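You operate a simulated robot arm through the tools that you are given. There is no shell and no other tool.

Carry out the task below with a simulated robot arm. There is one attempt and no reset: what you move stays moved.

## Task
Season the tray on the slide: three shakes of herbs and two of sesame on the rice.
Fine: first one shake of sesame on the squash, then slide the tray along for the rice's sesame; slide it back after.

It is judged by the outcome, as a careful person would: the job done as asked, and still so three seconds after it is handed in. It fails if anything else is knocked over, pushed out of place, dropped, spilled or broken.

## Robot
A 7-joint arm with a two-finger parallel gripper, fixed in place. Base frame: the origin is at the foot of the arm, x ahead of it, y to its left, z up; the work surface is at about z = 0. Units: mm, degrees, N and s.
With the tool pointing down near the work surface it reaches from about 220 to 580 mm from the base axis. Its first joint turns from -66.0 to 66.0 degrees. Payload 2.5 kg.
The TCP is the grasp point between the finger pads, 23 mm short of the fingertips. In the tool frame z runs along the fingers and y along their closing line. The gripper opens to 94 mm. The fingers are 38 mm wide and 10 mm thick; the gripper's body (54 by 96 mm) begins 39 mm behind the TCP.
Orientation is that of the tool frame in the base frame, as a unit quaternion [w, x, y, z]. With the fingers straight down and closing along the base's y, the tool's x points along the base's -x, its y along +y and its z along -z.

## Interface
- The arm moves only by the tool move_arm. Its argument "series" is one flat list of numbers, 7 for each row, row after row: the shift along the tool's x, y, z in mm, then the turn, a rotation vector about the tool's x, y, z in degrees, then the finger opening in mm, from 0 to 94. In form: [tx, ty, tz, rx, ry, rz, jaw, tx, ty, tz, rx, ry, rz, jaw, ...]. A call has 1 to 20 rows; each row is the pose to reach, as a shift and turn from the pose commanded when the call began, along the tool's axes at that moment. Each row takes 0.2 s and may step no farther than 50 mm and 8.6 degrees from the row before; otherwise, or with a gripper value out of range, the whole call is refused. A pose out of reach is approached as far as the arm can. The call stops where the force on the tool passes 90 N (or 10 N more than at its start, if that is more) or the arm is blocked; 0.2 s more then pass. The fingers move at their own pace (about 108 mm/s each) and stop on an object; they squeeze with about 35 N. The grip force told is the motor's: it shows also when the fingers shut on nothing. Time passes only in rows, and 0.2 s behind the last, so rows that repeat a pose let the fingers close. The reply holds the time, the measured pose of the TCP, the force on the tool along the base axes, the opening and the grip force, in the units named above and with some noise, with the torque about the TCP (base axes, N m) and any sound that the robot's microphone picked up, and new pictures: "show" is both (left out), scene, wrist or none.
- Cameras (640 x 400 px; columns grow to the right, rows downward): "scene" is fixed at [131.4, -417.7, 541.2]; the picture's right is [0.72, -0.69, 0.00], its down [-0.36, -0.37, -0.86] and it looks along [0.60, 0.62, -0.51] (base axes); focal length 274 px, centre (320, 200). "wrist" rides on the gripper at [87, 16, -74] in the tool frame; the picture's right is [-0.18, 0.98, 0.00], its down [-0.58, -0.11, -0.81] and it looks along [-0.79, -0.15, 0.59] (tool axes); focal length 243 px, centre (320, 200). There is no depth. A picture from a camera that has moved, and an enlarged one, comes with that camera's place and axes in the base frame and with its lens. The place of the scene camera against the robot may be out by one fixed shift of up to 12 mm in any direction.
- zoom(camera, box): a new picture of the part [left, top, right, bottom] of that camera's present view, enlarged. No time passes.
- hand_in(): hands the job in; it is judged then, once.

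Places have to be worked out from the pictures, the camera data and where the tool is seen. Open the gripper and draw the arm clear of the work before you hand the job in, unless the task says otherwise.

The tools are called by a JSON object that holds its "op" and its "data". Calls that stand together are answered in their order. move_arm: Moves the arm, as the interface text tells. Its arguments: {"type":"object","properties":{"series":{"type":"array"},"show":{"type":"string","enum":["both","scene","wrist","none"]}},"required":["series"]} The other tools are called the same way: zoom (camera, box) takes an enlarged picture of a part of a camera's view; hand_in () hands the job in.

At the start:

```text
time_s: 0.0
position: [423.2, -121.4, 431.3]
tool_rot: [0.001, 0.0, 1.0, 0.0]
wrist_force: [-0.9, -0.6, -0.1]
moment: [-0.01, 0.03, 0.02]
gripper_width: 94.2
grip_force: 0.1
```

scene: 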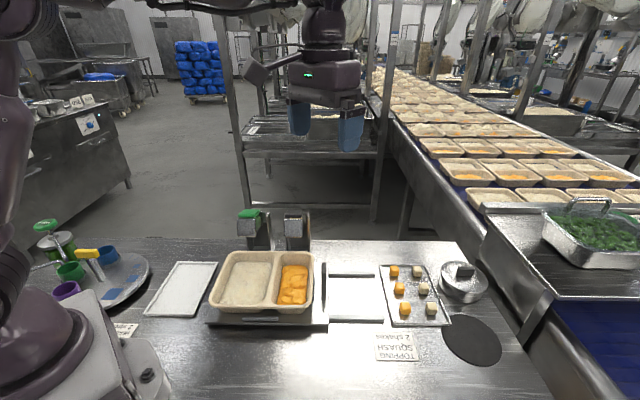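
wrist: 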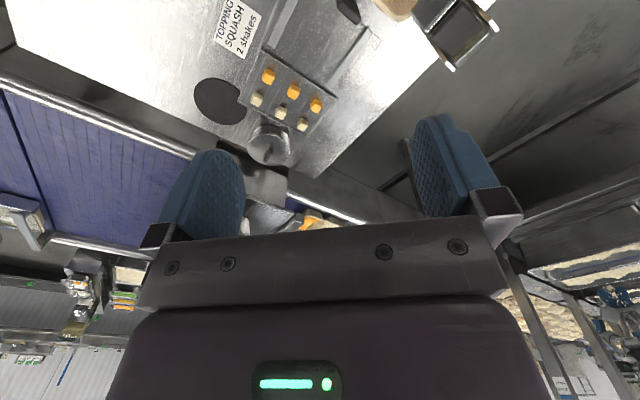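

I start by examining the scene: the tray on its slide, two dispensers behind it, a shaker-like set at left. I enlarge parts to see them well.

{"op": "zoom", "data": {"camera": "scene", "box": [200, 190, 360, 340]}}

{"op": "zoom", "data": {"camera": "scene", "box": [0, 200, 200, 340]}}

{"op": "zoom", "data": {"camera": "scene", "box": [310, 230, 530, 390]}}

{"op": "zoom", "data": {"camera": "wrist", "box": [180, 0, 520, 200]}}

```text
2.67 times, centred on (280, 265) of scene
camera zoom: at [131.4, -417.7, 541.2], right [0.72, -0.69, 0.0], down [-0.36, -0.37, -0.86], along [0.6, 0.62, -0.51], focal length 732 px, centre (427, 27)
```

zoom: 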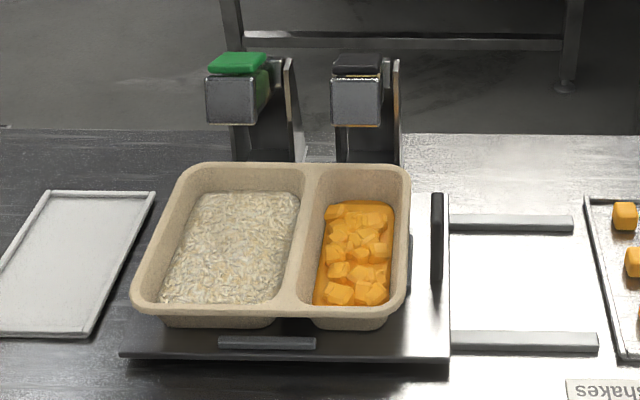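

```text
2.86 times, centred on (100, 270) of scene
camera zoom: at [131.4, -417.7, 541.2], right [0.72, -0.69, 0.0], down [-0.36, -0.37, -0.86], along [0.6, 0.62, -0.51], focal length 784 px, centre (949, 0)
```

zoom: 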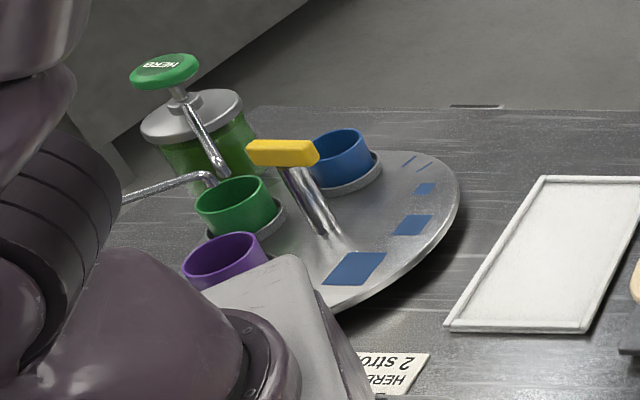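

```text
2.50 times, centred on (420, 310) of scene
camera zoom: at [131.4, -417.7, 541.2], right [0.72, -0.69, 0.0], down [-0.36, -0.37, -0.86], along [0.6, 0.62, -0.51], focal length 686 px, centre (70, -75)
```

zoom: 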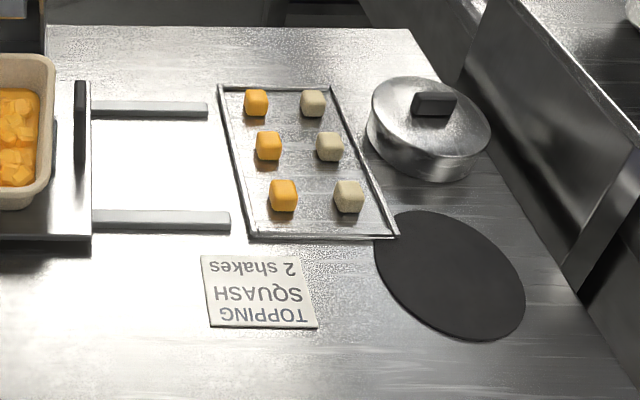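

```text
1.88 times, centred on (350, 100) of wrist
camera zoom: at [335.5, -106.4, 505.2], right [0.18, 0.98, 0.0], down [0.58, -0.11, 0.81], along [0.79, -0.15, -0.59], focal length 457 px, centre (264, 388)
```

zoom: 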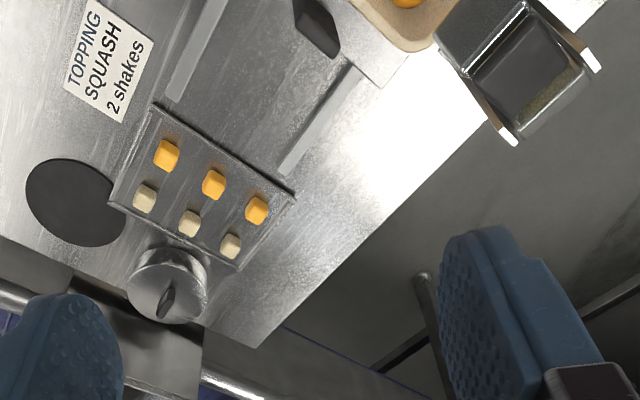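

The tray sits on a slide running at about 45° to the base, and the green (herb) and dark (sesame) dispensers overhang its rear at roughly (379,70,197) and (450,0,200). Next I swing the wrist camera around to look at the dispensers and see how they work.

{"op": "move_arm", "data": {"series": [20, 10, 5, 0, 0, -7.5, 94, 41, 20, 10, 0, 0, -15, 94, 62, 30, 15, 0, 0, -22.5, 94, 82, 40, 20, 0, 0, -30, 94, 103, 50, 26, 0, 0, -37.5, 94, 123, 61, 31, 0, 0, -45, 94], "show": "both"}}

```text
time_s: 1.4
position: [297.4, -58.9, 399.4]
tool_rot: [0.0, -0.385, 0.923, 0.001]
wrist_force: [-0.3, -0.1, -0.5]
moment: [0.0, 0.02, -0.01]
gripper_width: 94.4
grip_force: 0.1
camera wrist: at [224.9, -111.0, 473.3], right [-0.57, 0.82, 0.0], down [0.49, 0.34, 0.81], along [0.66, 0.46, -0.59], focal length 243 px, centre (320, 200)
```

scene: 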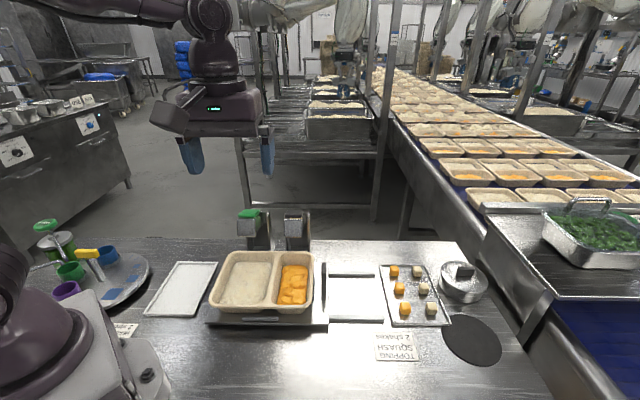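
wrist: 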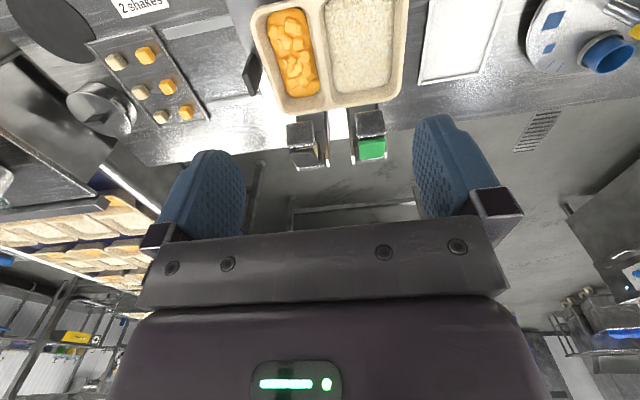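

{"op": "zoom", "data": {"camera": "wrist", "box": [250, 60, 420, 180]}}

{"op": "zoom", "data": {"camera": "scene", "box": [225, 195, 325, 260]}}

{"op": "zoom", "data": {"camera": "wrist", "box": [220, 0, 440, 130]}}

```text
3.33 times, centred on (335, 120) of wrist
camera zoom: at [224.9, -111.0, 473.3], right [-0.57, 0.82, 0.0], down [0.49, 0.34, 0.81], along [0.66, 0.46, -0.59], focal length 809 px, centre (270, 467)
```

zoom: 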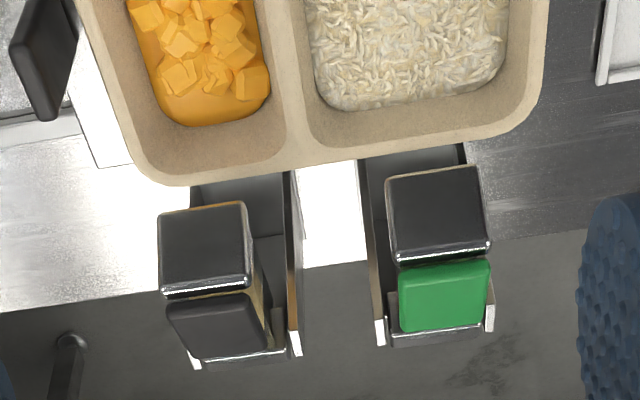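

```text
6.15 times, centred on (275, 228) of scene
camera zoom: at [131.4, -417.7, 541.2], right [0.72, -0.69, 0.0], down [-0.36, -0.37, -0.86], along [0.6, 0.62, -0.51], focal length 1688 px, centre (597, 31)
```

zoom: 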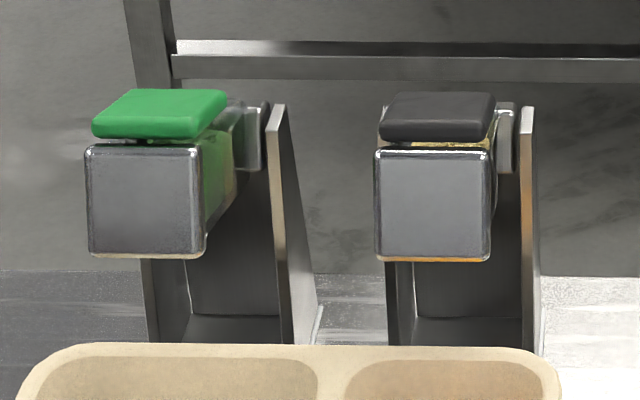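

```text
2.91 times, centred on (330, 65) of wrist
camera zoom: at [224.9, -111.0, 473.3], right [-0.57, 0.82, 0.0], down [0.49, 0.34, 0.81], along [0.66, 0.46, -0.59], focal length 706 px, centre (291, 593)
```

zoom: 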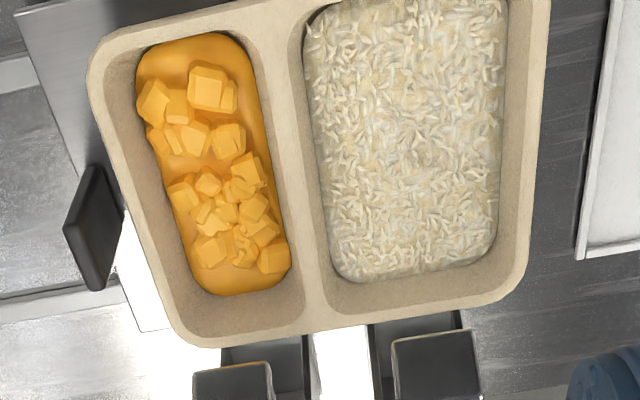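

Each dispenser looks like a square jar held between bracket cheeks, with a square front cap and a coloured pad on top. I'll view it from the side (left) to learn its tilt and pivot.

{"op": "move_arm", "data": {"series": [-12, 10.5, 8.5, 0, 0, 8.2, 94, -23.5, 21, 17, 0, 0, 16.4, 94, -35, 31.5, 25.5, 0, 0, 24.6, 94, -47, 42, 34, 0, 0, 32.8, 94, -58.6, 52.5, 42.5, 0, 0, 41, 94, -70, 63, 51, 0, 0, 49.2, 94, -82, 73.5, 59, 0, 0, 57.4, 94, -94, 84, 68, 0, 0, 65.6, 94, -105.5, 94, 76, 0, 0, 73.8, 94, -117, 105, 85, 0, 0, 82, 94, -129, 115, 93, 0, 0, 90, 94], "show": "wrist"}}

```text
time_s: 3.8
position: [309.4, 112.2, 307.6]
tool_rot: [0.0, 0.383, 0.924, 0.0]
wrist_force: [-0.1, 0.3, -0.9]
moment: [0.02, -0.03, -0.01]
gripper_width: 94.1
grip_force: 0.1
camera wrist: at [259.4, 183.3, 380.5], right [0.83, 0.56, 0.0], down [0.33, -0.49, 0.81], along [0.46, -0.67, -0.59], focal length 243 px, centre (320, 200)
```

wrist: 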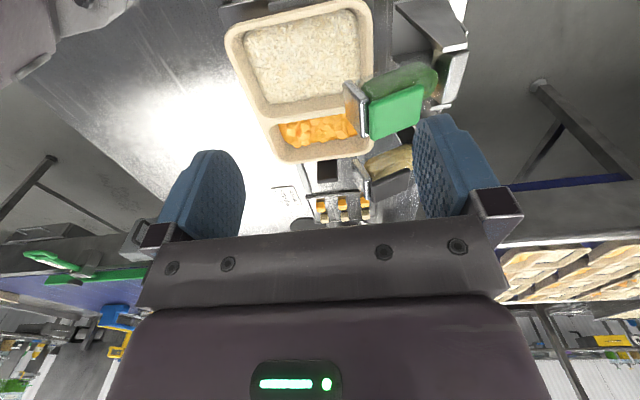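

{"op": "zoom", "data": {"camera": "wrist", "box": [310, 0, 480, 110]}}

{"op": "zoom", "data": {"camera": "wrist", "box": [320, 60, 440, 210]}}

```text
3.64 times, centred on (395, 55) of wrist
camera zoom: at [259.4, 183.3, 380.5], right [0.83, 0.56, 0.0], down [0.33, -0.49, 0.81], along [0.46, -0.67, -0.59], focal length 882 px, centre (47, 727)
```

zoom: 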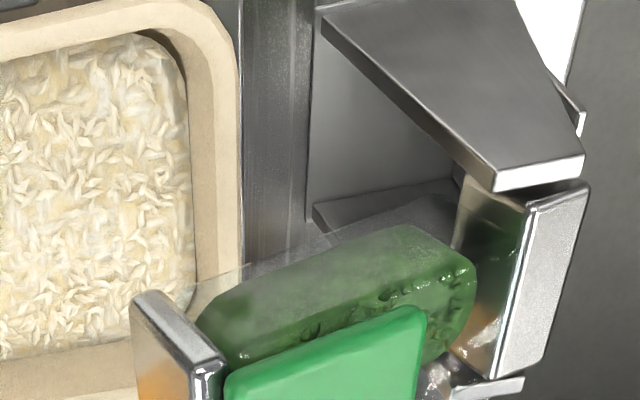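

```text
2.67 times, centred on (380, 135) of wrist
camera zoom: at [259.4, 183.3, 380.5], right [0.83, 0.56, 0.0], down [0.33, -0.49, 0.81], along [0.46, -0.67, -0.59], focal length 647 px, centre (160, 373)
```

zoom: 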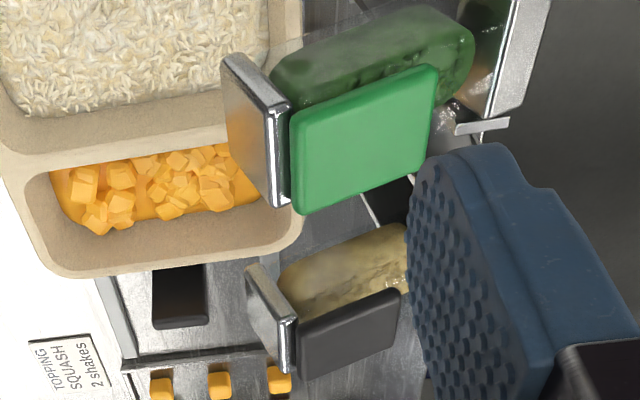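

The dispensers are tilted jars pivoted at the rear between the cheeks, with a press pad on top (sesame pad centre ≈ (470,29), pad top z≈182; front end over the squash rear). I move above the sesame pad with the fingers closed, staying well above both.

{"op": "move_arm", "data": {"series": [-29, 9, 8, 0, 0, 0, 60, -58, 18, 16, 0, 0, 0, 30, -87, 27.5, 24, 0, 0, 0, 0, -116, 36.5, 32, 0, 0, 0, 0, -144, 45.5, 40, 0, 0, 0, 0, -172.5, 54.6, 47.6, 0, 0, 0, 0, -172.5, 54.6, 47.6, 0, 0, 0, 0], "show": "both"}}

```text
time_s: 5.4
position: [470.0, 29.2, 259.3]
tool_rot: [0.0, 0.382, 0.924, 0.0]
wrist_force: [-1.0, 0.1, 1.1]
moment: [0.01, -0.01, 0.04]
gripper_width: 0.0
grip_force: 35.0
camera wrist: at [419.5, 100.6, 334.1], right [0.82, 0.57, 0.0], down [0.33, -0.49, 0.81], along [0.46, -0.67, -0.59], focal length 243 px, centre (320, 200)
```

scene: 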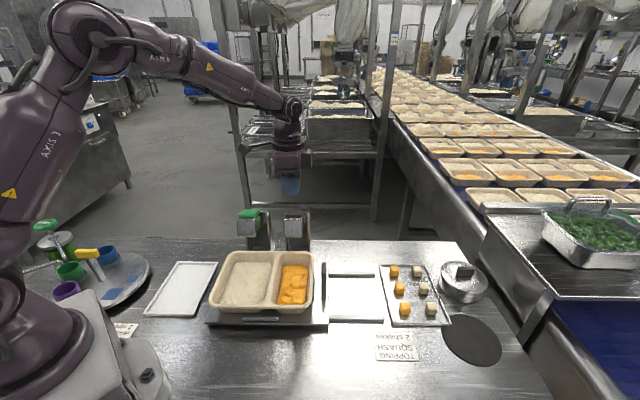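
wrist: 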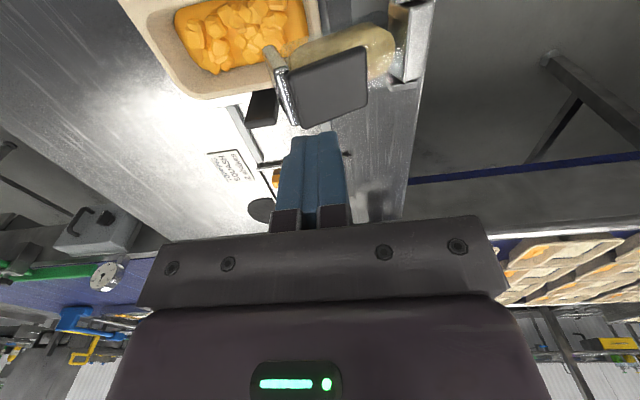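

{"op": "zoom", "data": {"camera": "wrist", "box": [220, 0, 440, 150]}}

{"op": "zoom", "data": {"camera": "scene", "box": [225, 150, 345, 260]}}

```text
2.67 times, centred on (330, 75) of wrist
camera zoom: at [419.5, 100.6, 334.1], right [0.82, 0.57, 0.0], down [0.33, -0.49, 0.81], along [0.46, -0.67, -0.59], focal length 647 px, centre (293, 533)
```

zoom: 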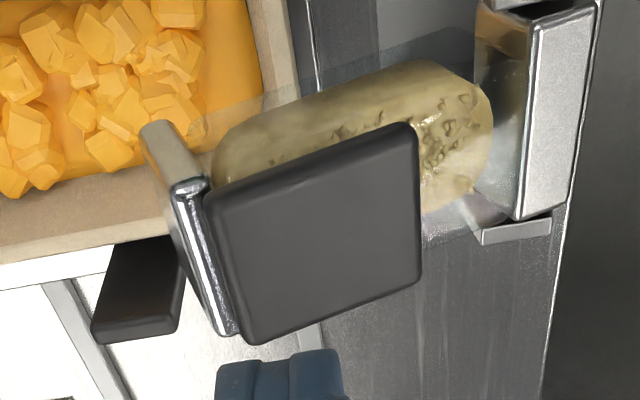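

```text
3.64 times, centred on (285, 205) of scene
camera zoom: at [131.4, -417.7, 541.2], right [0.72, -0.69, 0.0], down [-0.36, -0.37, -0.86], along [0.6, 0.62, -0.51], focal length 998 px, centre (447, 182)
```

zoom: 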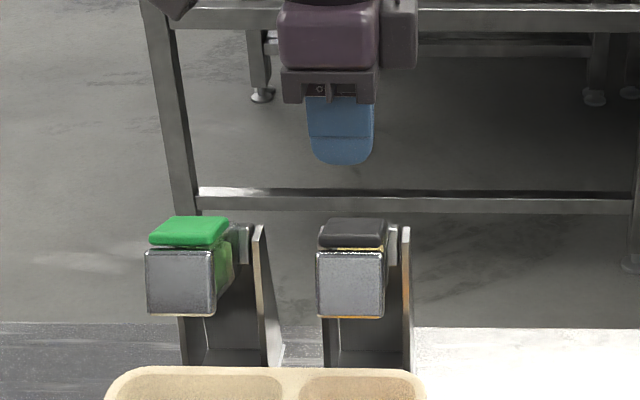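

The closed fingers sit above the sesame pad (pad centre r≈318, f≈352; fingertips at z≈236, pad z≈182). I lower to just above the pad.

{"op": "move_arm", "data": {"series": [0, 0, 20, 0, 0, 0, 0, 0, 0, 40, 0, 0, 0, 0, 0, 0, 49, 0, 0, 0, 0], "show": "both"}}

```text
time_s: 6.2
position: [470.3, 29.6, 211.7]
tool_rot: [0.0, 0.383, 0.924, 0.001]
wrist_force: [0.5, -1.3, 0.2]
moment: [0.03, 0.0, 0.02]
gripper_width: 0.0
grip_force: 34.7
camera wrist: at [419.9, 100.5, 284.7], right [0.82, 0.57, 0.0], down [0.33, -0.49, 0.81], along [0.46, -0.67, -0.59], focal length 243 px, centre (320, 200)
```

scene: 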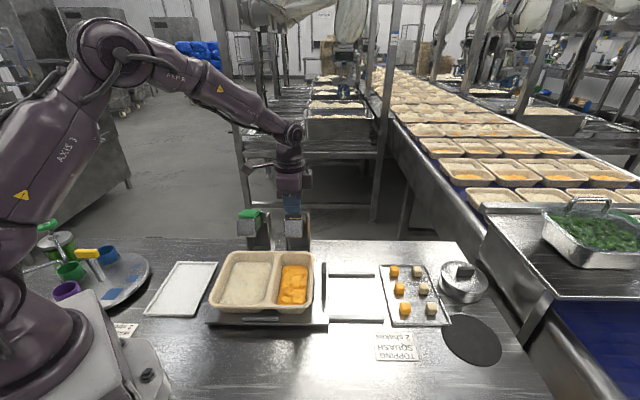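
wrist: 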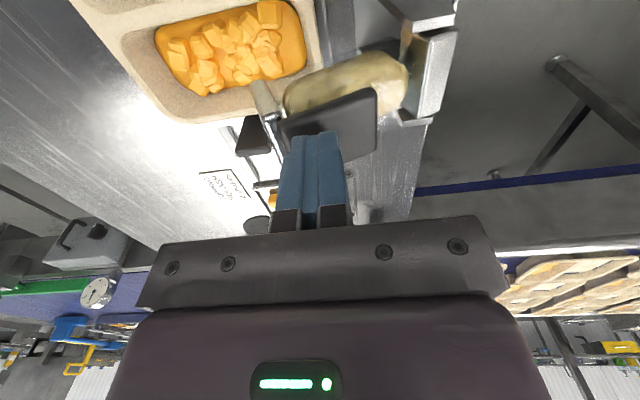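

Fingertips hover a few mm over the front half of the sesame pad. I press down slowly, watching force and movement.

{"op": "move_arm", "data": {"series": [0, 0, 4, 0, 0, 0, 0, 0, 0, 8, 0, 0, 0, 0, 0, 0, 11, 0, 0, 0, 0], "show": "both"}}

```text
time_s: 7.0
position: [469.1, 28.0, 199.8]
tool_rot: [0.0, 0.383, 0.924, 0.0]
wrist_force: [-1.9, -0.6, 2.6]
moment: [-0.02, 0.02, 0.02]
gripper_width: 0.0
grip_force: 35.2
camera wrist: at [420.4, 100.0, 273.4], right [0.82, 0.57, 0.0], down [0.33, -0.49, 0.81], along [0.46, -0.67, -0.59], focal length 243 px, centre (320, 200)
```

scene: 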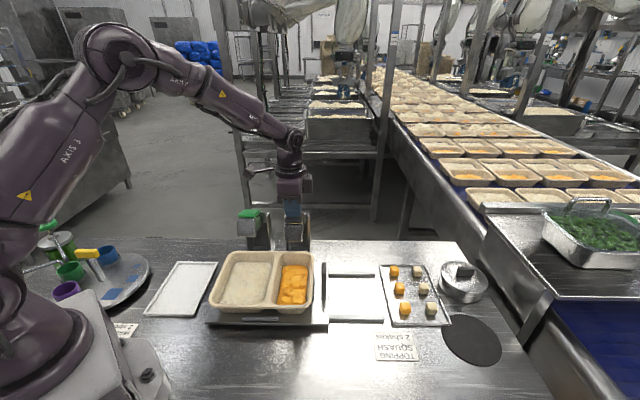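
wrist: 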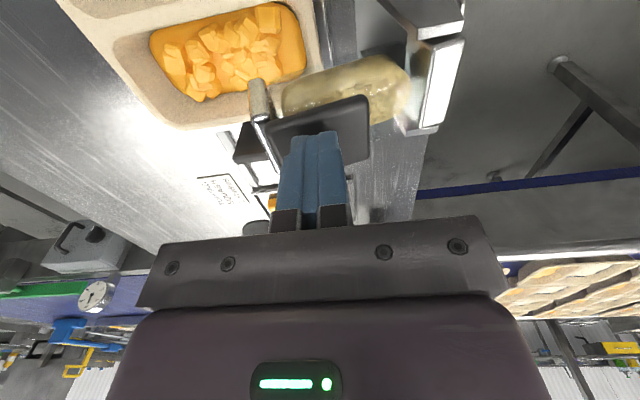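

There is light contact (≈2.6 N) and the jar has started to tip forward. I keep pressing in the same stroke.

{"op": "move_arm", "data": {"series": [0, 0, 4, 0, 0, 0, 0, 0, 0, 8, 0, 0, 0, 0], "show": "both"}}

{"op": "zoom", "data": {"camera": "wrist", "box": [200, 0, 480, 175]}}

{"op": "zoom", "data": {"camera": "scene", "box": [225, 180, 345, 310]}}

```text
time_s: 7.6
position: [469.1, 29.3, 191.9]
tool_rot: [0.0, 0.382, 0.924, -0.001]
wrist_force: [-1.6, -1.2, 2.2]
moment: [-0.05, 0.04, 0.01]
gripper_width: 0.1
grip_force: 34.9
camera wrist: at [419.9, 99.6, 265.2], right [0.82, 0.57, 0.0], down [0.33, -0.49, 0.81], along [0.46, -0.67, -0.59], focal length 243 px, centre (320, 200)
```

scene: 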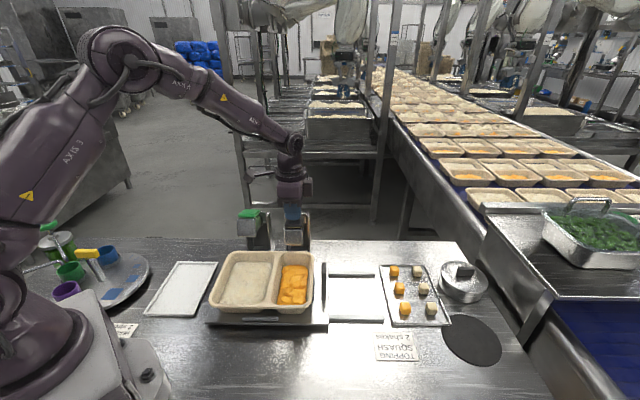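
wrist: 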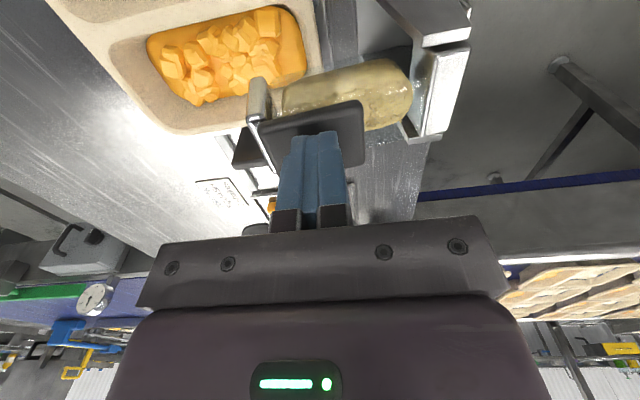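

```text
2.29 times, centred on (340, 88) of wrist
camera zoom: at [419.9, 99.6, 265.2], right [0.82, 0.57, 0.0], down [0.33, -0.49, 0.81], along [0.46, -0.67, -0.59], focal length 555 px, centre (274, 457)
```

zoom: 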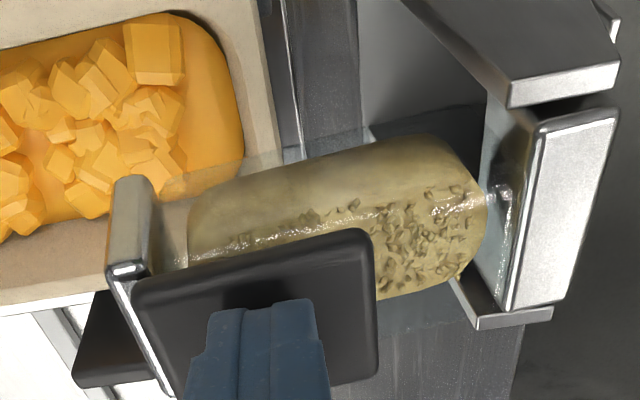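

```text
3.08 times, centred on (285, 245) of scene
camera zoom: at [131.4, -417.7, 541.2], right [0.72, -0.69, 0.0], down [-0.36, -0.37, -0.86], along [0.6, 0.62, -0.51], focal length 844 px, centre (428, 62)
```

zoom: 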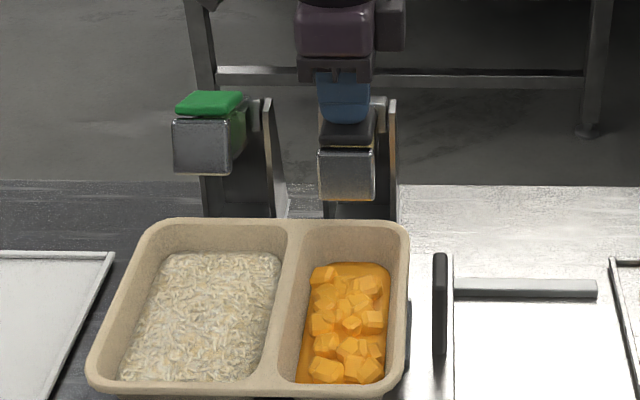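

The jar tips easily against a light spring (~3 N) and is now about level. I continue the stroke downward.

{"op": "move_arm", "data": {"series": [0, 0, 4, 0, 0, 0, 0, 0, 0, 8, 0, 0, 0, 0, 0, 0, 12, 0, 0, 0, 0], "show": "both"}}

{"op": "zoom", "data": {"camera": "wrist", "box": [200, 0, 480, 175]}}

{"op": "zoom", "data": {"camera": "scene", "box": [225, 180, 345, 310]}}

```text
time_s: 8.4
position: [467.9, 26.6, 180.3]
tool_rot: [0.0, 0.383, 0.924, -0.002]
wrist_force: [-3.8, -3.3, 6.3]
moment: [-0.08, 0.09, 0.01]
gripper_width: 0.0
grip_force: 34.4
camera wrist: at [419.4, 99.8, 254.1], right [0.82, 0.57, 0.0], down [0.33, -0.49, 0.81], along [0.46, -0.67, -0.59], focal length 243 px, centre (320, 200)
```

scene: 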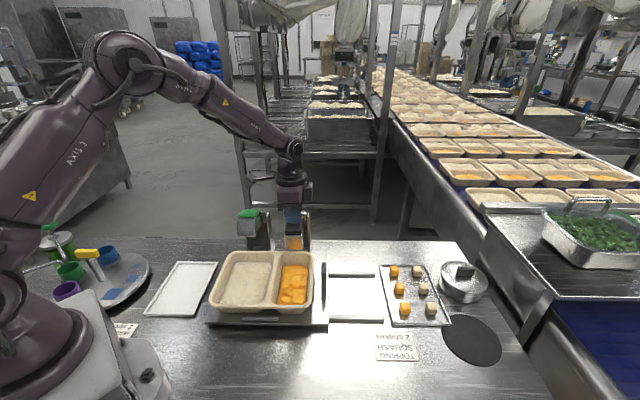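
wrist: 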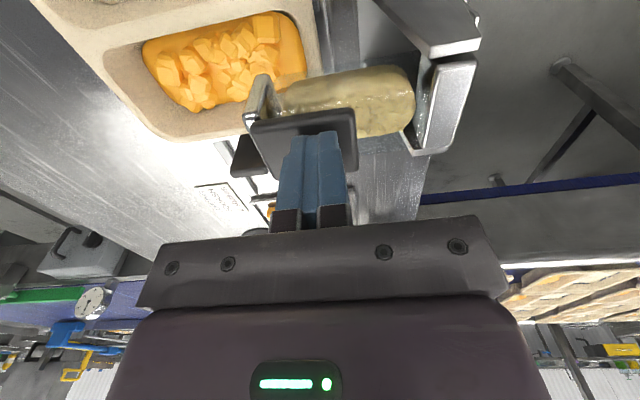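

```text
2.29 times, centred on (340, 88) of wrist
camera zoom: at [419.4, 99.8, 254.1], right [0.82, 0.57, 0.0], down [0.33, -0.49, 0.81], along [0.46, -0.67, -0.59], focal length 555 px, centre (274, 457)
```

zoom: 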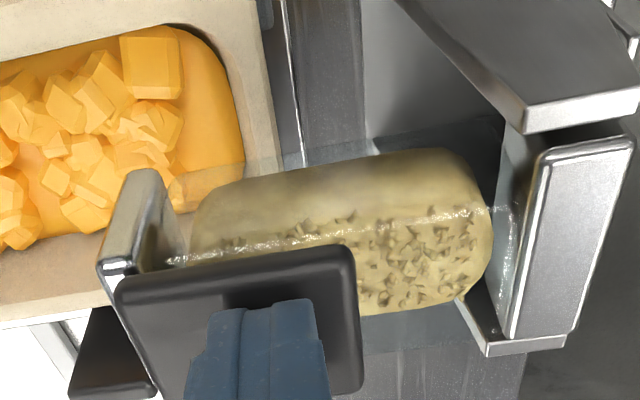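

```text
3.08 times, centred on (285, 245) of scene
camera zoom: at [131.3, -417.7, 541.2], right [0.72, -0.69, 0.0], down [-0.36, -0.37, -0.86], along [0.6, 0.62, -0.51], focal length 844 px, centre (428, 62)
```

zoom: 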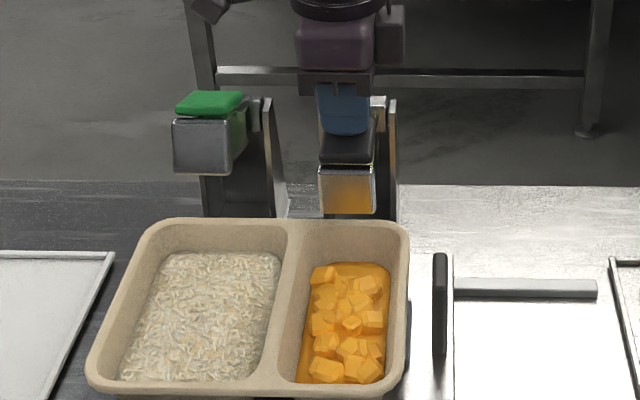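

The jar is now tipping below level (6 N). I continue down in the same stroke, watching for seeds or a click.

{"op": "move_arm", "data": {"series": [0, 0, 4, 0, 0, 0, 0, 0, 0, 8, 0, 0, 0, 0, 0, 0, 11, 0, 0, 0, 0], "show": "both"}}

{"op": "zoom", "data": {"camera": "wrist", "box": [200, 0, 480, 175]}}

{"op": "zoom", "data": {"camera": "scene", "box": [225, 180, 345, 310]}}

```text
time_s: 9.2
position: [470.0, 27.9, 168.8]
tool_rot: [0.0, 0.383, 0.924, 0.0]
wrist_force: [-8.1, -7.2, 6.8]
moment: [-0.12, 0.16, -0.03]
gripper_width: 0.2
grip_force: 34.9
camera wrist: at [419.9, 99.2, 242.7], right [0.83, 0.56, 0.0], down [0.34, -0.49, 0.81], along [0.45, -0.67, -0.59], focal length 243 px, centre (320, 200)
```

scene: 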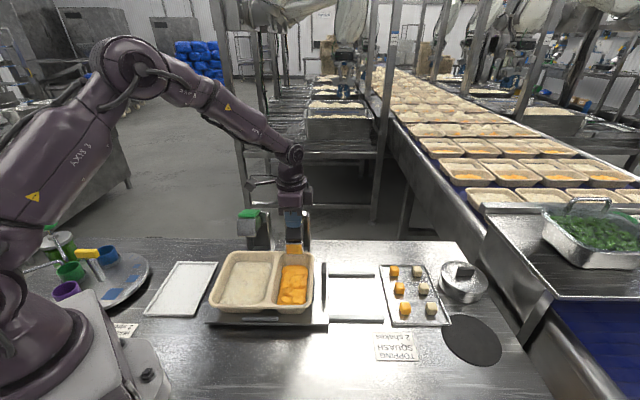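
wrist: 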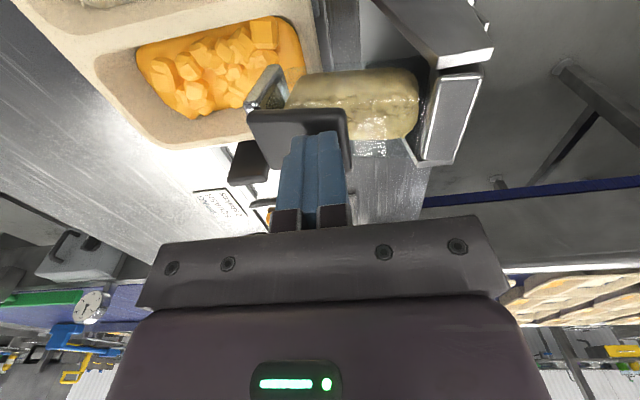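

```text
2.29 times, centred on (340, 88) of wrist
camera zoom: at [419.9, 99.2, 242.7], right [0.83, 0.56, 0.0], down [0.34, -0.49, 0.81], along [0.45, -0.67, -0.59], focal length 555 px, centre (274, 457)
```

zoom: 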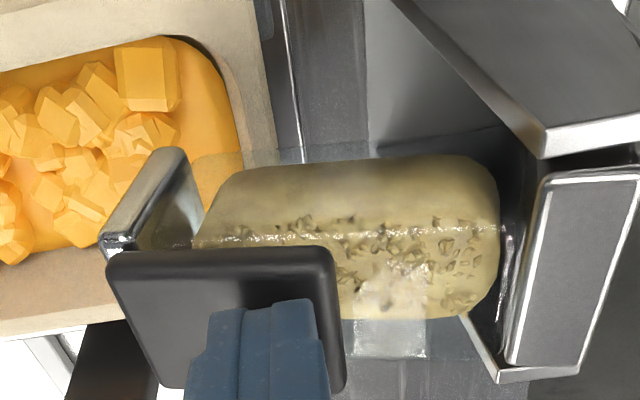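

```text
3.08 times, centred on (285, 245) of scene
camera zoom: at [131.3, -417.7, 541.2], right [0.72, -0.69, 0.0], down [-0.36, -0.37, -0.86], along [0.6, 0.62, -0.51], focal length 844 px, centre (428, 62)
```

zoom: 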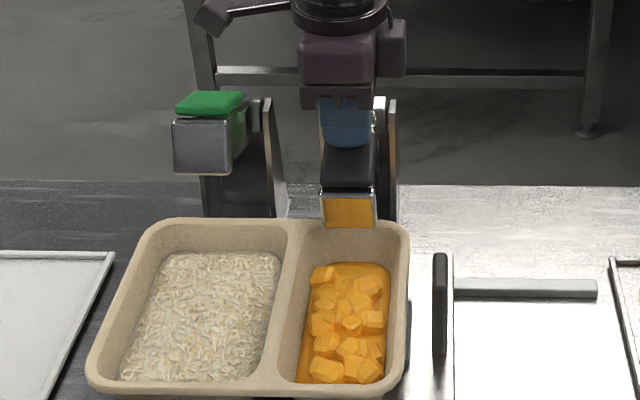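

The jar is now ~20° nose-down and no seeds yet; side force is growing as the pad arcs forward, so I follow the arc forward slightly while continuing down.

{"op": "move_arm", "data": {"series": [0, -2, 4, 0, 0, 0, 0, 0, -4, 8, 0, 0, 0, 0, 0, -6, 12, 0, 0, 0, 0], "show": "both"}}

{"op": "zoom", "data": {"camera": "wrist", "box": [200, 0, 480, 175]}}

{"op": "zoom", "data": {"camera": "scene", "box": [225, 180, 345, 310]}}

```text
time_s: 10.0
position: [468.3, 27.3, 160.9]
tool_rot: [0.006, 0.381, 0.924, 0.004]
wrist_force: [-0.4, 0.7, 34.7]
moment: [0.4, -0.09, 0.03]
gripper_width: 0.0
grip_force: 34.7
camera wrist: at [416.9, 97.4, 234.3], right [0.82, 0.57, 0.01], down [0.33, -0.49, 0.81], along [0.46, -0.66, -0.59], focal length 243 px, centre (320, 200)
```

scene: 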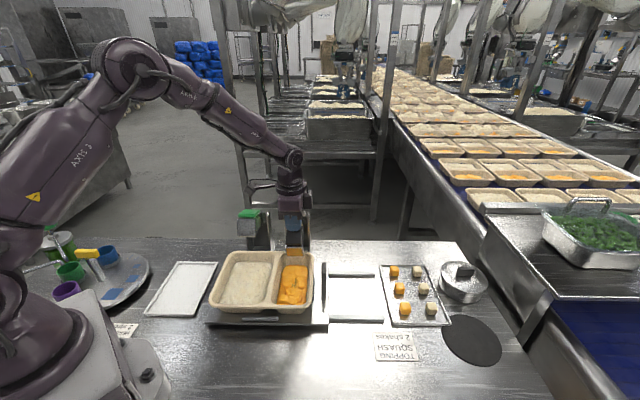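
wrist: 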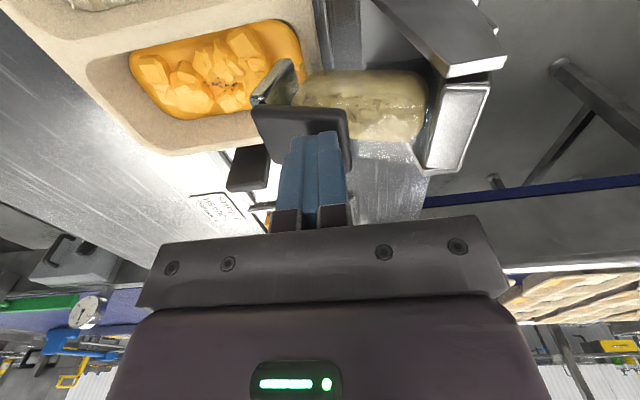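

```text
2.29 times, centred on (340, 88) of wrist
camera zoom: at [416.9, 97.4, 234.3], right [0.82, 0.57, 0.01], down [0.33, -0.49, 0.81], along [0.46, -0.66, -0.59], focal length 555 px, centre (274, 457)
```

zoom: 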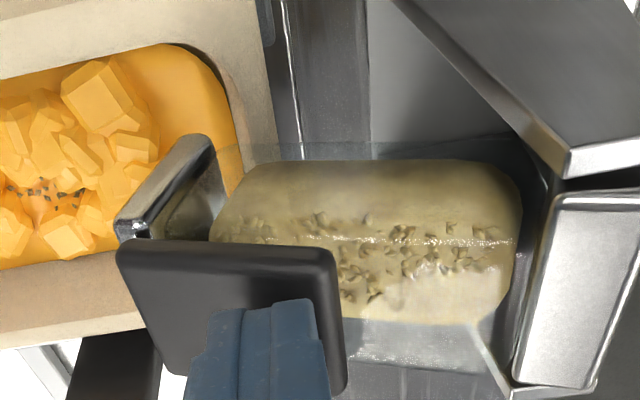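

```text
3.08 times, centred on (285, 245) of scene
camera zoom: at [131.2, -417.7, 541.2], right [0.72, -0.69, 0.0], down [-0.35, -0.37, -0.86], along [0.6, 0.62, -0.51], focal length 844 px, centre (428, 62)
```

zoom: 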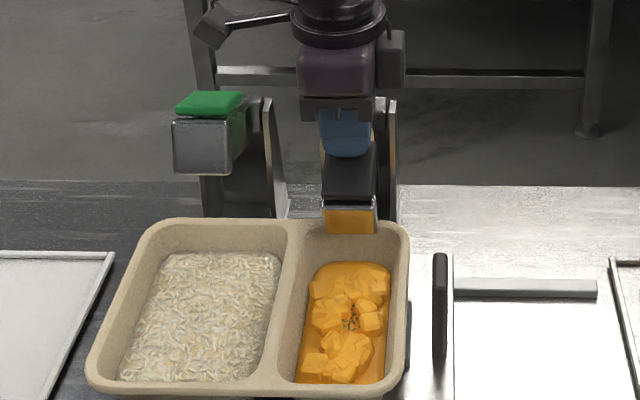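

Seeds are now on the squash and the jar hit its end stop (35 N): that's one shake. I raise smoothly straight back up to let the jar return once.

{"op": "move_arm", "data": {"series": [0, 3, -6, 0, 0, 0, 0, 0, 6, -12, 0, 0, 0, 0, 0, 6, -20, 0, 0, 0, 0, 0, 6, -28, 0, 0, 0, 0, 0, 6, -36, 0, 0, 0, 0, 0, 6, -44, 0, 0, 0, 0, 0, 6, -54, 0, 0, 0, 0, 0, 6, -75, 0, 0, 0, 0, 0, 6, -100, 0, 0, 0, 0], "show": "both"}}

{"op": "zoom", "data": {"camera": "wrist", "box": [170, 0, 450, 175]}}

{"op": "zoom", "data": {"camera": "scene", "box": [210, 200, 345, 330]}}

```text
time_s: 12.0
position: [468.9, 29.6, 256.1]
tool_rot: [0.001, 0.383, 0.924, 0.001]
wrist_force: [0.6, -0.2, 0.1]
moment: [-0.01, -0.01, -0.02]
gripper_width: 0.4
grip_force: 34.8
camera wrist: at [419.2, 100.2, 330.3], right [0.82, 0.57, 0.0], down [0.33, -0.49, 0.81], along [0.46, -0.67, -0.59], focal length 243 px, centre (320, 200)
```

scene: 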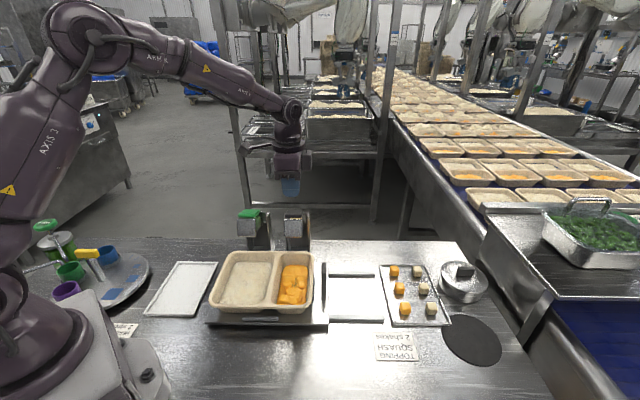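
wrist: 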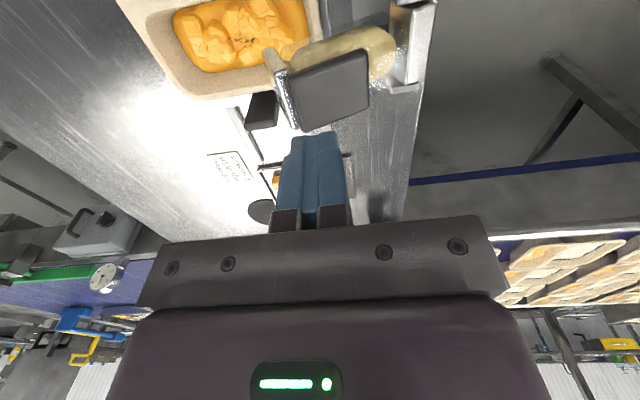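

```text
2.29 times, centred on (310, 88) of wrist
camera zoom: at [419.2, 100.2, 330.3], right [0.82, 0.57, 0.0], down [0.33, -0.49, 0.81], along [0.46, -0.67, -0.59], focal length 555 px, centre (343, 457)
```

zoom: 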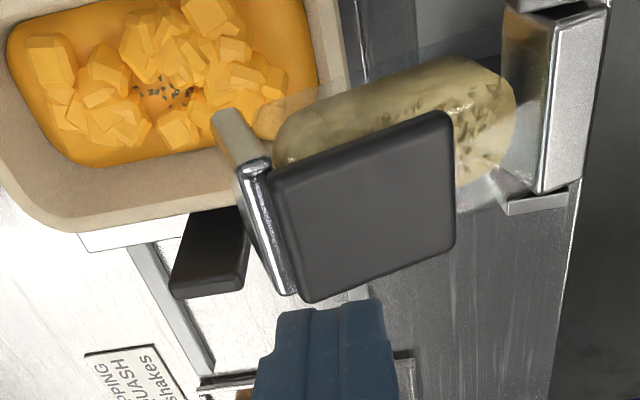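

```text
3.08 times, centred on (278, 265) of scene
camera zoom: at [131.4, -417.7, 541.2], right [0.72, -0.69, 0.0], down [-0.36, -0.37, -0.86], along [0.6, 0.62, -0.51], focal length 844 px, centre (451, 0)
```

zoom: 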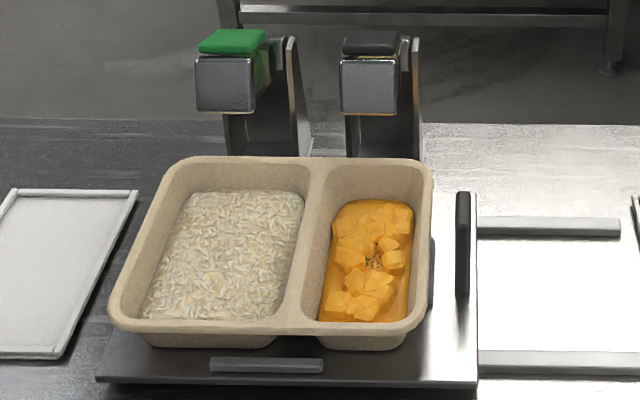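

The squash has exactly one patch of sesame and the jar is back at rest. With the tray still at home I do the herbs now: move over the green pad, 109 mm to the left along the row.

{"op": "move_arm", "data": {"series": [27, -0.5, 0, 0, 0, 0, 0, 55, -1, 0, 0, 0, 0, 0, 82, -1.5, 0, 0, 0, 0, 0, 109, -2, 0, 0, 0, 0, 0, 109, -2, 20, 0, 0, 0, 0, 109, -2, 40, 0, 0, 0, 0, 109, -2, 45, 0, 0, 0, 0], "show": "both"}}

{"op": "zoom", "data": {"camera": "wrist", "box": [200, 0, 480, 175]}}

{"op": "zoom", "data": {"camera": "scene", "box": [210, 180, 345, 310]}}

```text
time_s: 13.6
position: [389.9, 103.8, 212.8]
tool_rot: [-0.001, 0.382, 0.924, 0.001]
wrist_force: [-0.1, -1.0, -0.1]
moment: [0.0, -0.01, 0.01]
gripper_width: 0.0
grip_force: 34.9
camera wrist: at [340.8, 175.4, 286.0], right [0.82, 0.57, 0.0], down [0.33, -0.49, 0.81], along [0.46, -0.67, -0.59], focal length 243 px, centre (320, 200)
```

scene: 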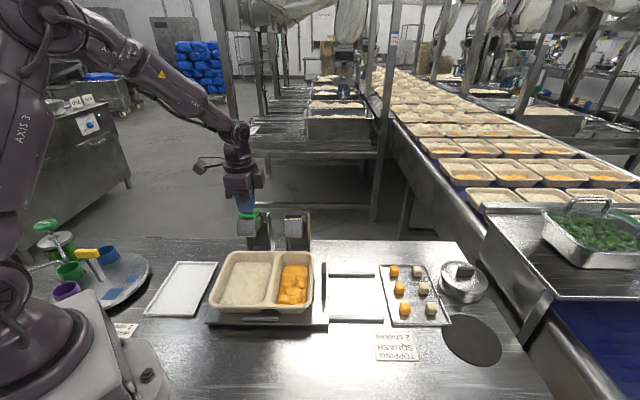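
wrist: 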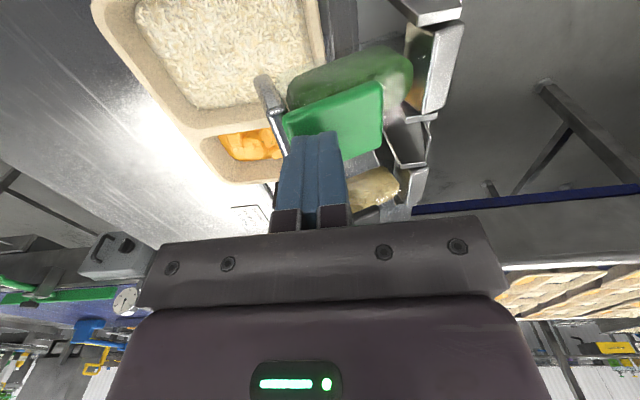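

```text
2.29 times, centred on (340, 88) of wrist
camera zoom: at [340.8, 175.4, 286.0], right [0.82, 0.57, 0.0], down [0.33, -0.49, 0.81], along [0.46, -0.67, -0.59], focal length 555 px, centre (274, 457)
```

zoom: 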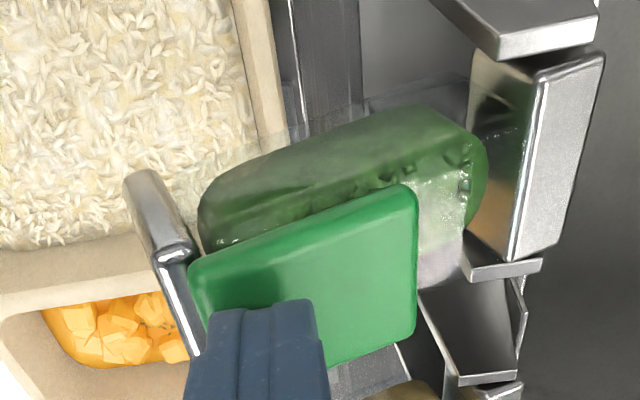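

```text
3.08 times, centred on (278, 245) of scene
camera zoom: at [131.4, -417.7, 541.2], right [0.72, -0.69, 0.0], down [-0.36, -0.37, -0.86], along [0.6, 0.62, -0.51], focal length 844 px, centre (451, 62)
```

zoom: 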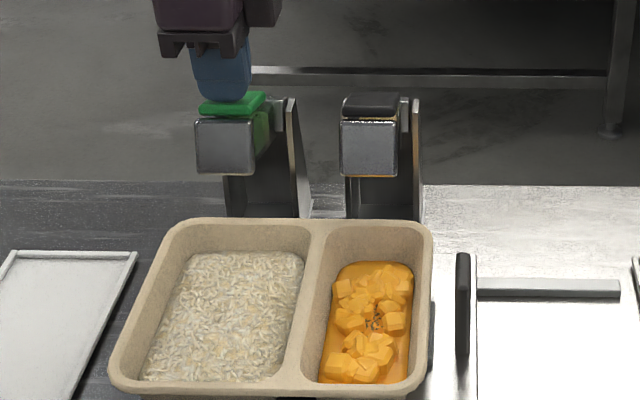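

The fingers sit just above the green pad, a few mm left of centre; I shift 4 mm right and press the full stroke (same as the sesame one), looking at the bottom.

{"op": "move_arm", "data": {"series": [-4, 0, 0, 0, 0, 0, 0, -4, 0, 5, 0, 0, 0, 0, -4, 0, 10, 0, 0, 0, 0, -4, -1, 15, 0, 0, 0, 0, -4, -2, 20, 0, 0, 0, 0, -4, -3, 25, 0, 0, 0, 0, -4, -4, 30, 0, 0, 0, 0, -4, -5, 35, 0, 0, 0, 0, -4, -6, 40, 0, 0, 0, 0, -4, -7, 45, 0, 0, 0, 0, -4, -8, 50, 0, 0, 0, 0, -4, -8, 54, 0, 0, 0, 0], "show": "both"}}

{"op": "zoom", "data": {"camera": "wrist", "box": [170, 0, 450, 175]}}

{"op": "zoom", "data": {"camera": "scene", "box": [210, 180, 345, 310]}}

```text
time_s: 16.2
position: [388.9, 95.5, 157.9]
tool_rot: [-0.001, 0.383, 0.924, -0.001]
wrist_force: [-14.2, -10.8, 18.4]
moment: [-0.14, 0.2, 0.05]
gripper_width: 0.1
grip_force: 34.8
camera wrist: at [338.2, 166.9, 232.1], right [0.83, 0.56, 0.0], down [0.34, -0.49, 0.81], along [0.45, -0.67, -0.59], focal length 243 px, centre (320, 200)
```

scene: 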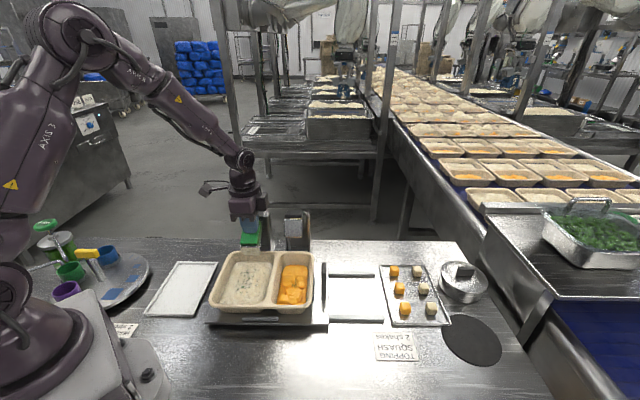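
wrist: 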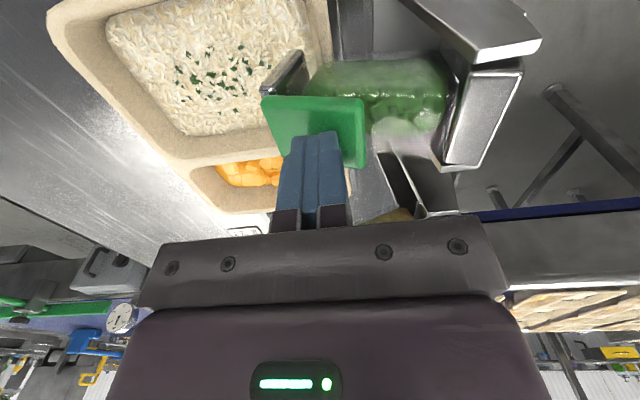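

```text
2.29 times, centred on (310, 88) of wrist
camera zoom: at [338.2, 166.9, 232.1], right [0.83, 0.56, 0.0], down [0.34, -0.49, 0.81], along [0.45, -0.67, -0.59], focal length 555 px, centre (343, 457)
```

zoom: 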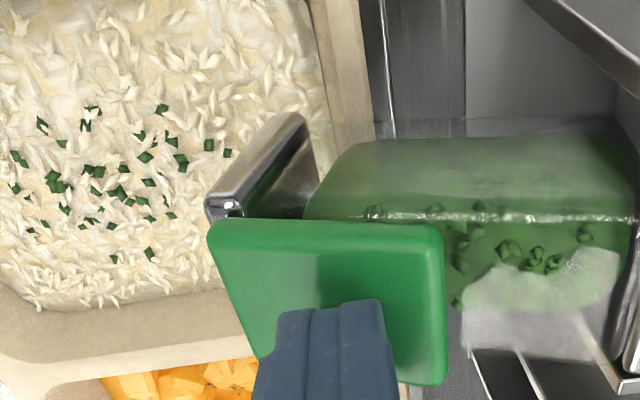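

```text
3.08 times, centred on (278, 245) of scene
camera zoom: at [131.3, -417.7, 541.2], right [0.72, -0.69, 0.0], down [-0.36, -0.37, -0.86], along [0.6, 0.62, -0.51], focal length 844 px, centre (451, 62)
```

zoom: 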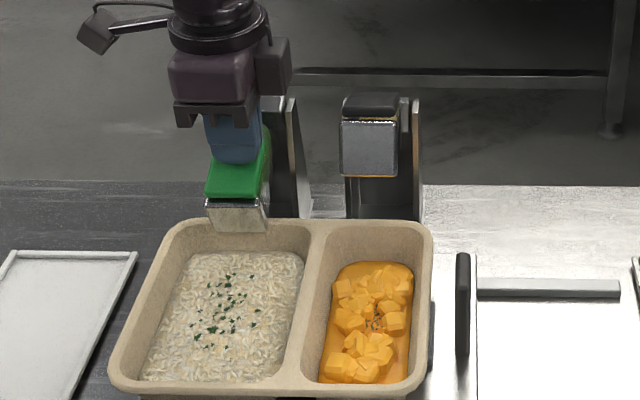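

Herbs landed on the rice: shake one. I raise fully to let the jar reset, then check.

{"op": "move_arm", "data": {"series": [0, 0, -4, 0, 0, 0, 0, 0, 1, -9, 0, 0, 0, 0, 0, 3, -15, 0, 0, 0, 0, 0, 4, -22, 0, 0, 0, 0, 0, 6, -29, 0, 0, 0, 0, 0, 7, -36, 0, 0, 0, 0, 0, 8, -43, 0, 0, 0, 0, 0, 8, -49, 0, 0, 0, 0, 0, 8, -55, 0, 0, 0, 0, 0, 8, -57, 0, 0, 0, 0, 0, 8, -57, 0, 0, 0, 0], "show": "both"}}

{"op": "zoom", "data": {"camera": "wrist", "box": [170, 0, 450, 175]}}

{"op": "zoom", "data": {"camera": "scene", "box": [210, 180, 345, 310]}}

```text
time_s: 18.6
position: [392.7, 100.4, 215.3]
tool_rot: [0.001, 0.383, 0.924, 0.0]
wrist_force: [0.4, 0.0, 0.2]
moment: [0.04, -0.02, 0.0]
gripper_width: 0.2
grip_force: 35.4
camera wrist: at [343.6, 173.0, 289.4], right [0.82, 0.57, 0.0], down [0.33, -0.49, 0.81], along [0.46, -0.67, -0.59], focal length 243 px, centre (320, 200)
```

scene: 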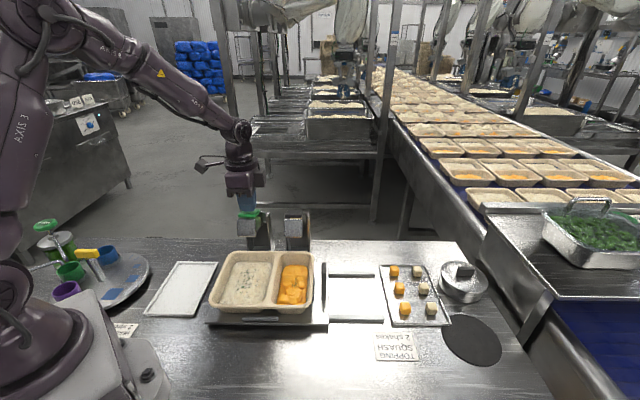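
wrist: 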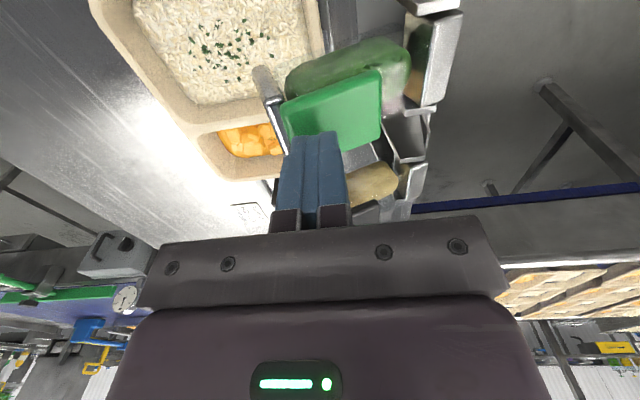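

```text
2.29 times, centred on (310, 88) of wrist
camera zoom: at [343.6, 173.0, 289.4], right [0.82, 0.57, 0.0], down [0.33, -0.49, 0.81], along [0.46, -0.67, -0.59], focal length 555 px, centre (343, 457)
```

zoom: 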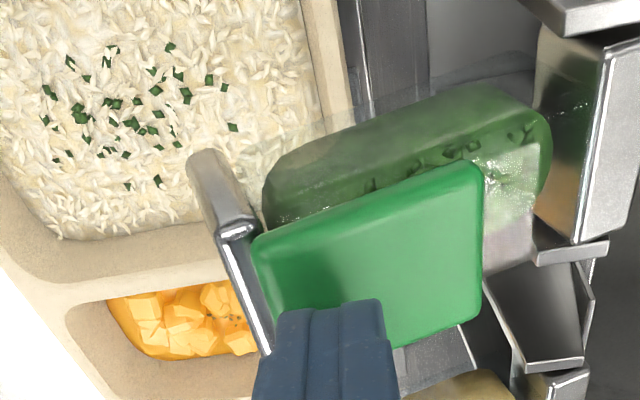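

```text
3.08 times, centred on (278, 245) of scene
camera zoom: at [131.4, -417.7, 541.2], right [0.72, -0.69, 0.0], down [-0.36, -0.37, -0.86], along [0.6, 0.62, -0.51], focal length 844 px, centre (451, 62)
```

zoom: 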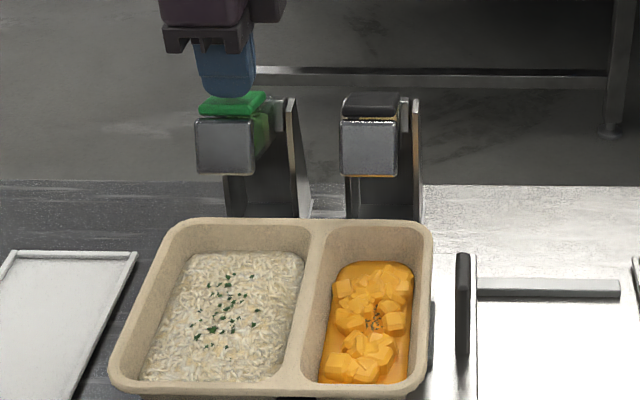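

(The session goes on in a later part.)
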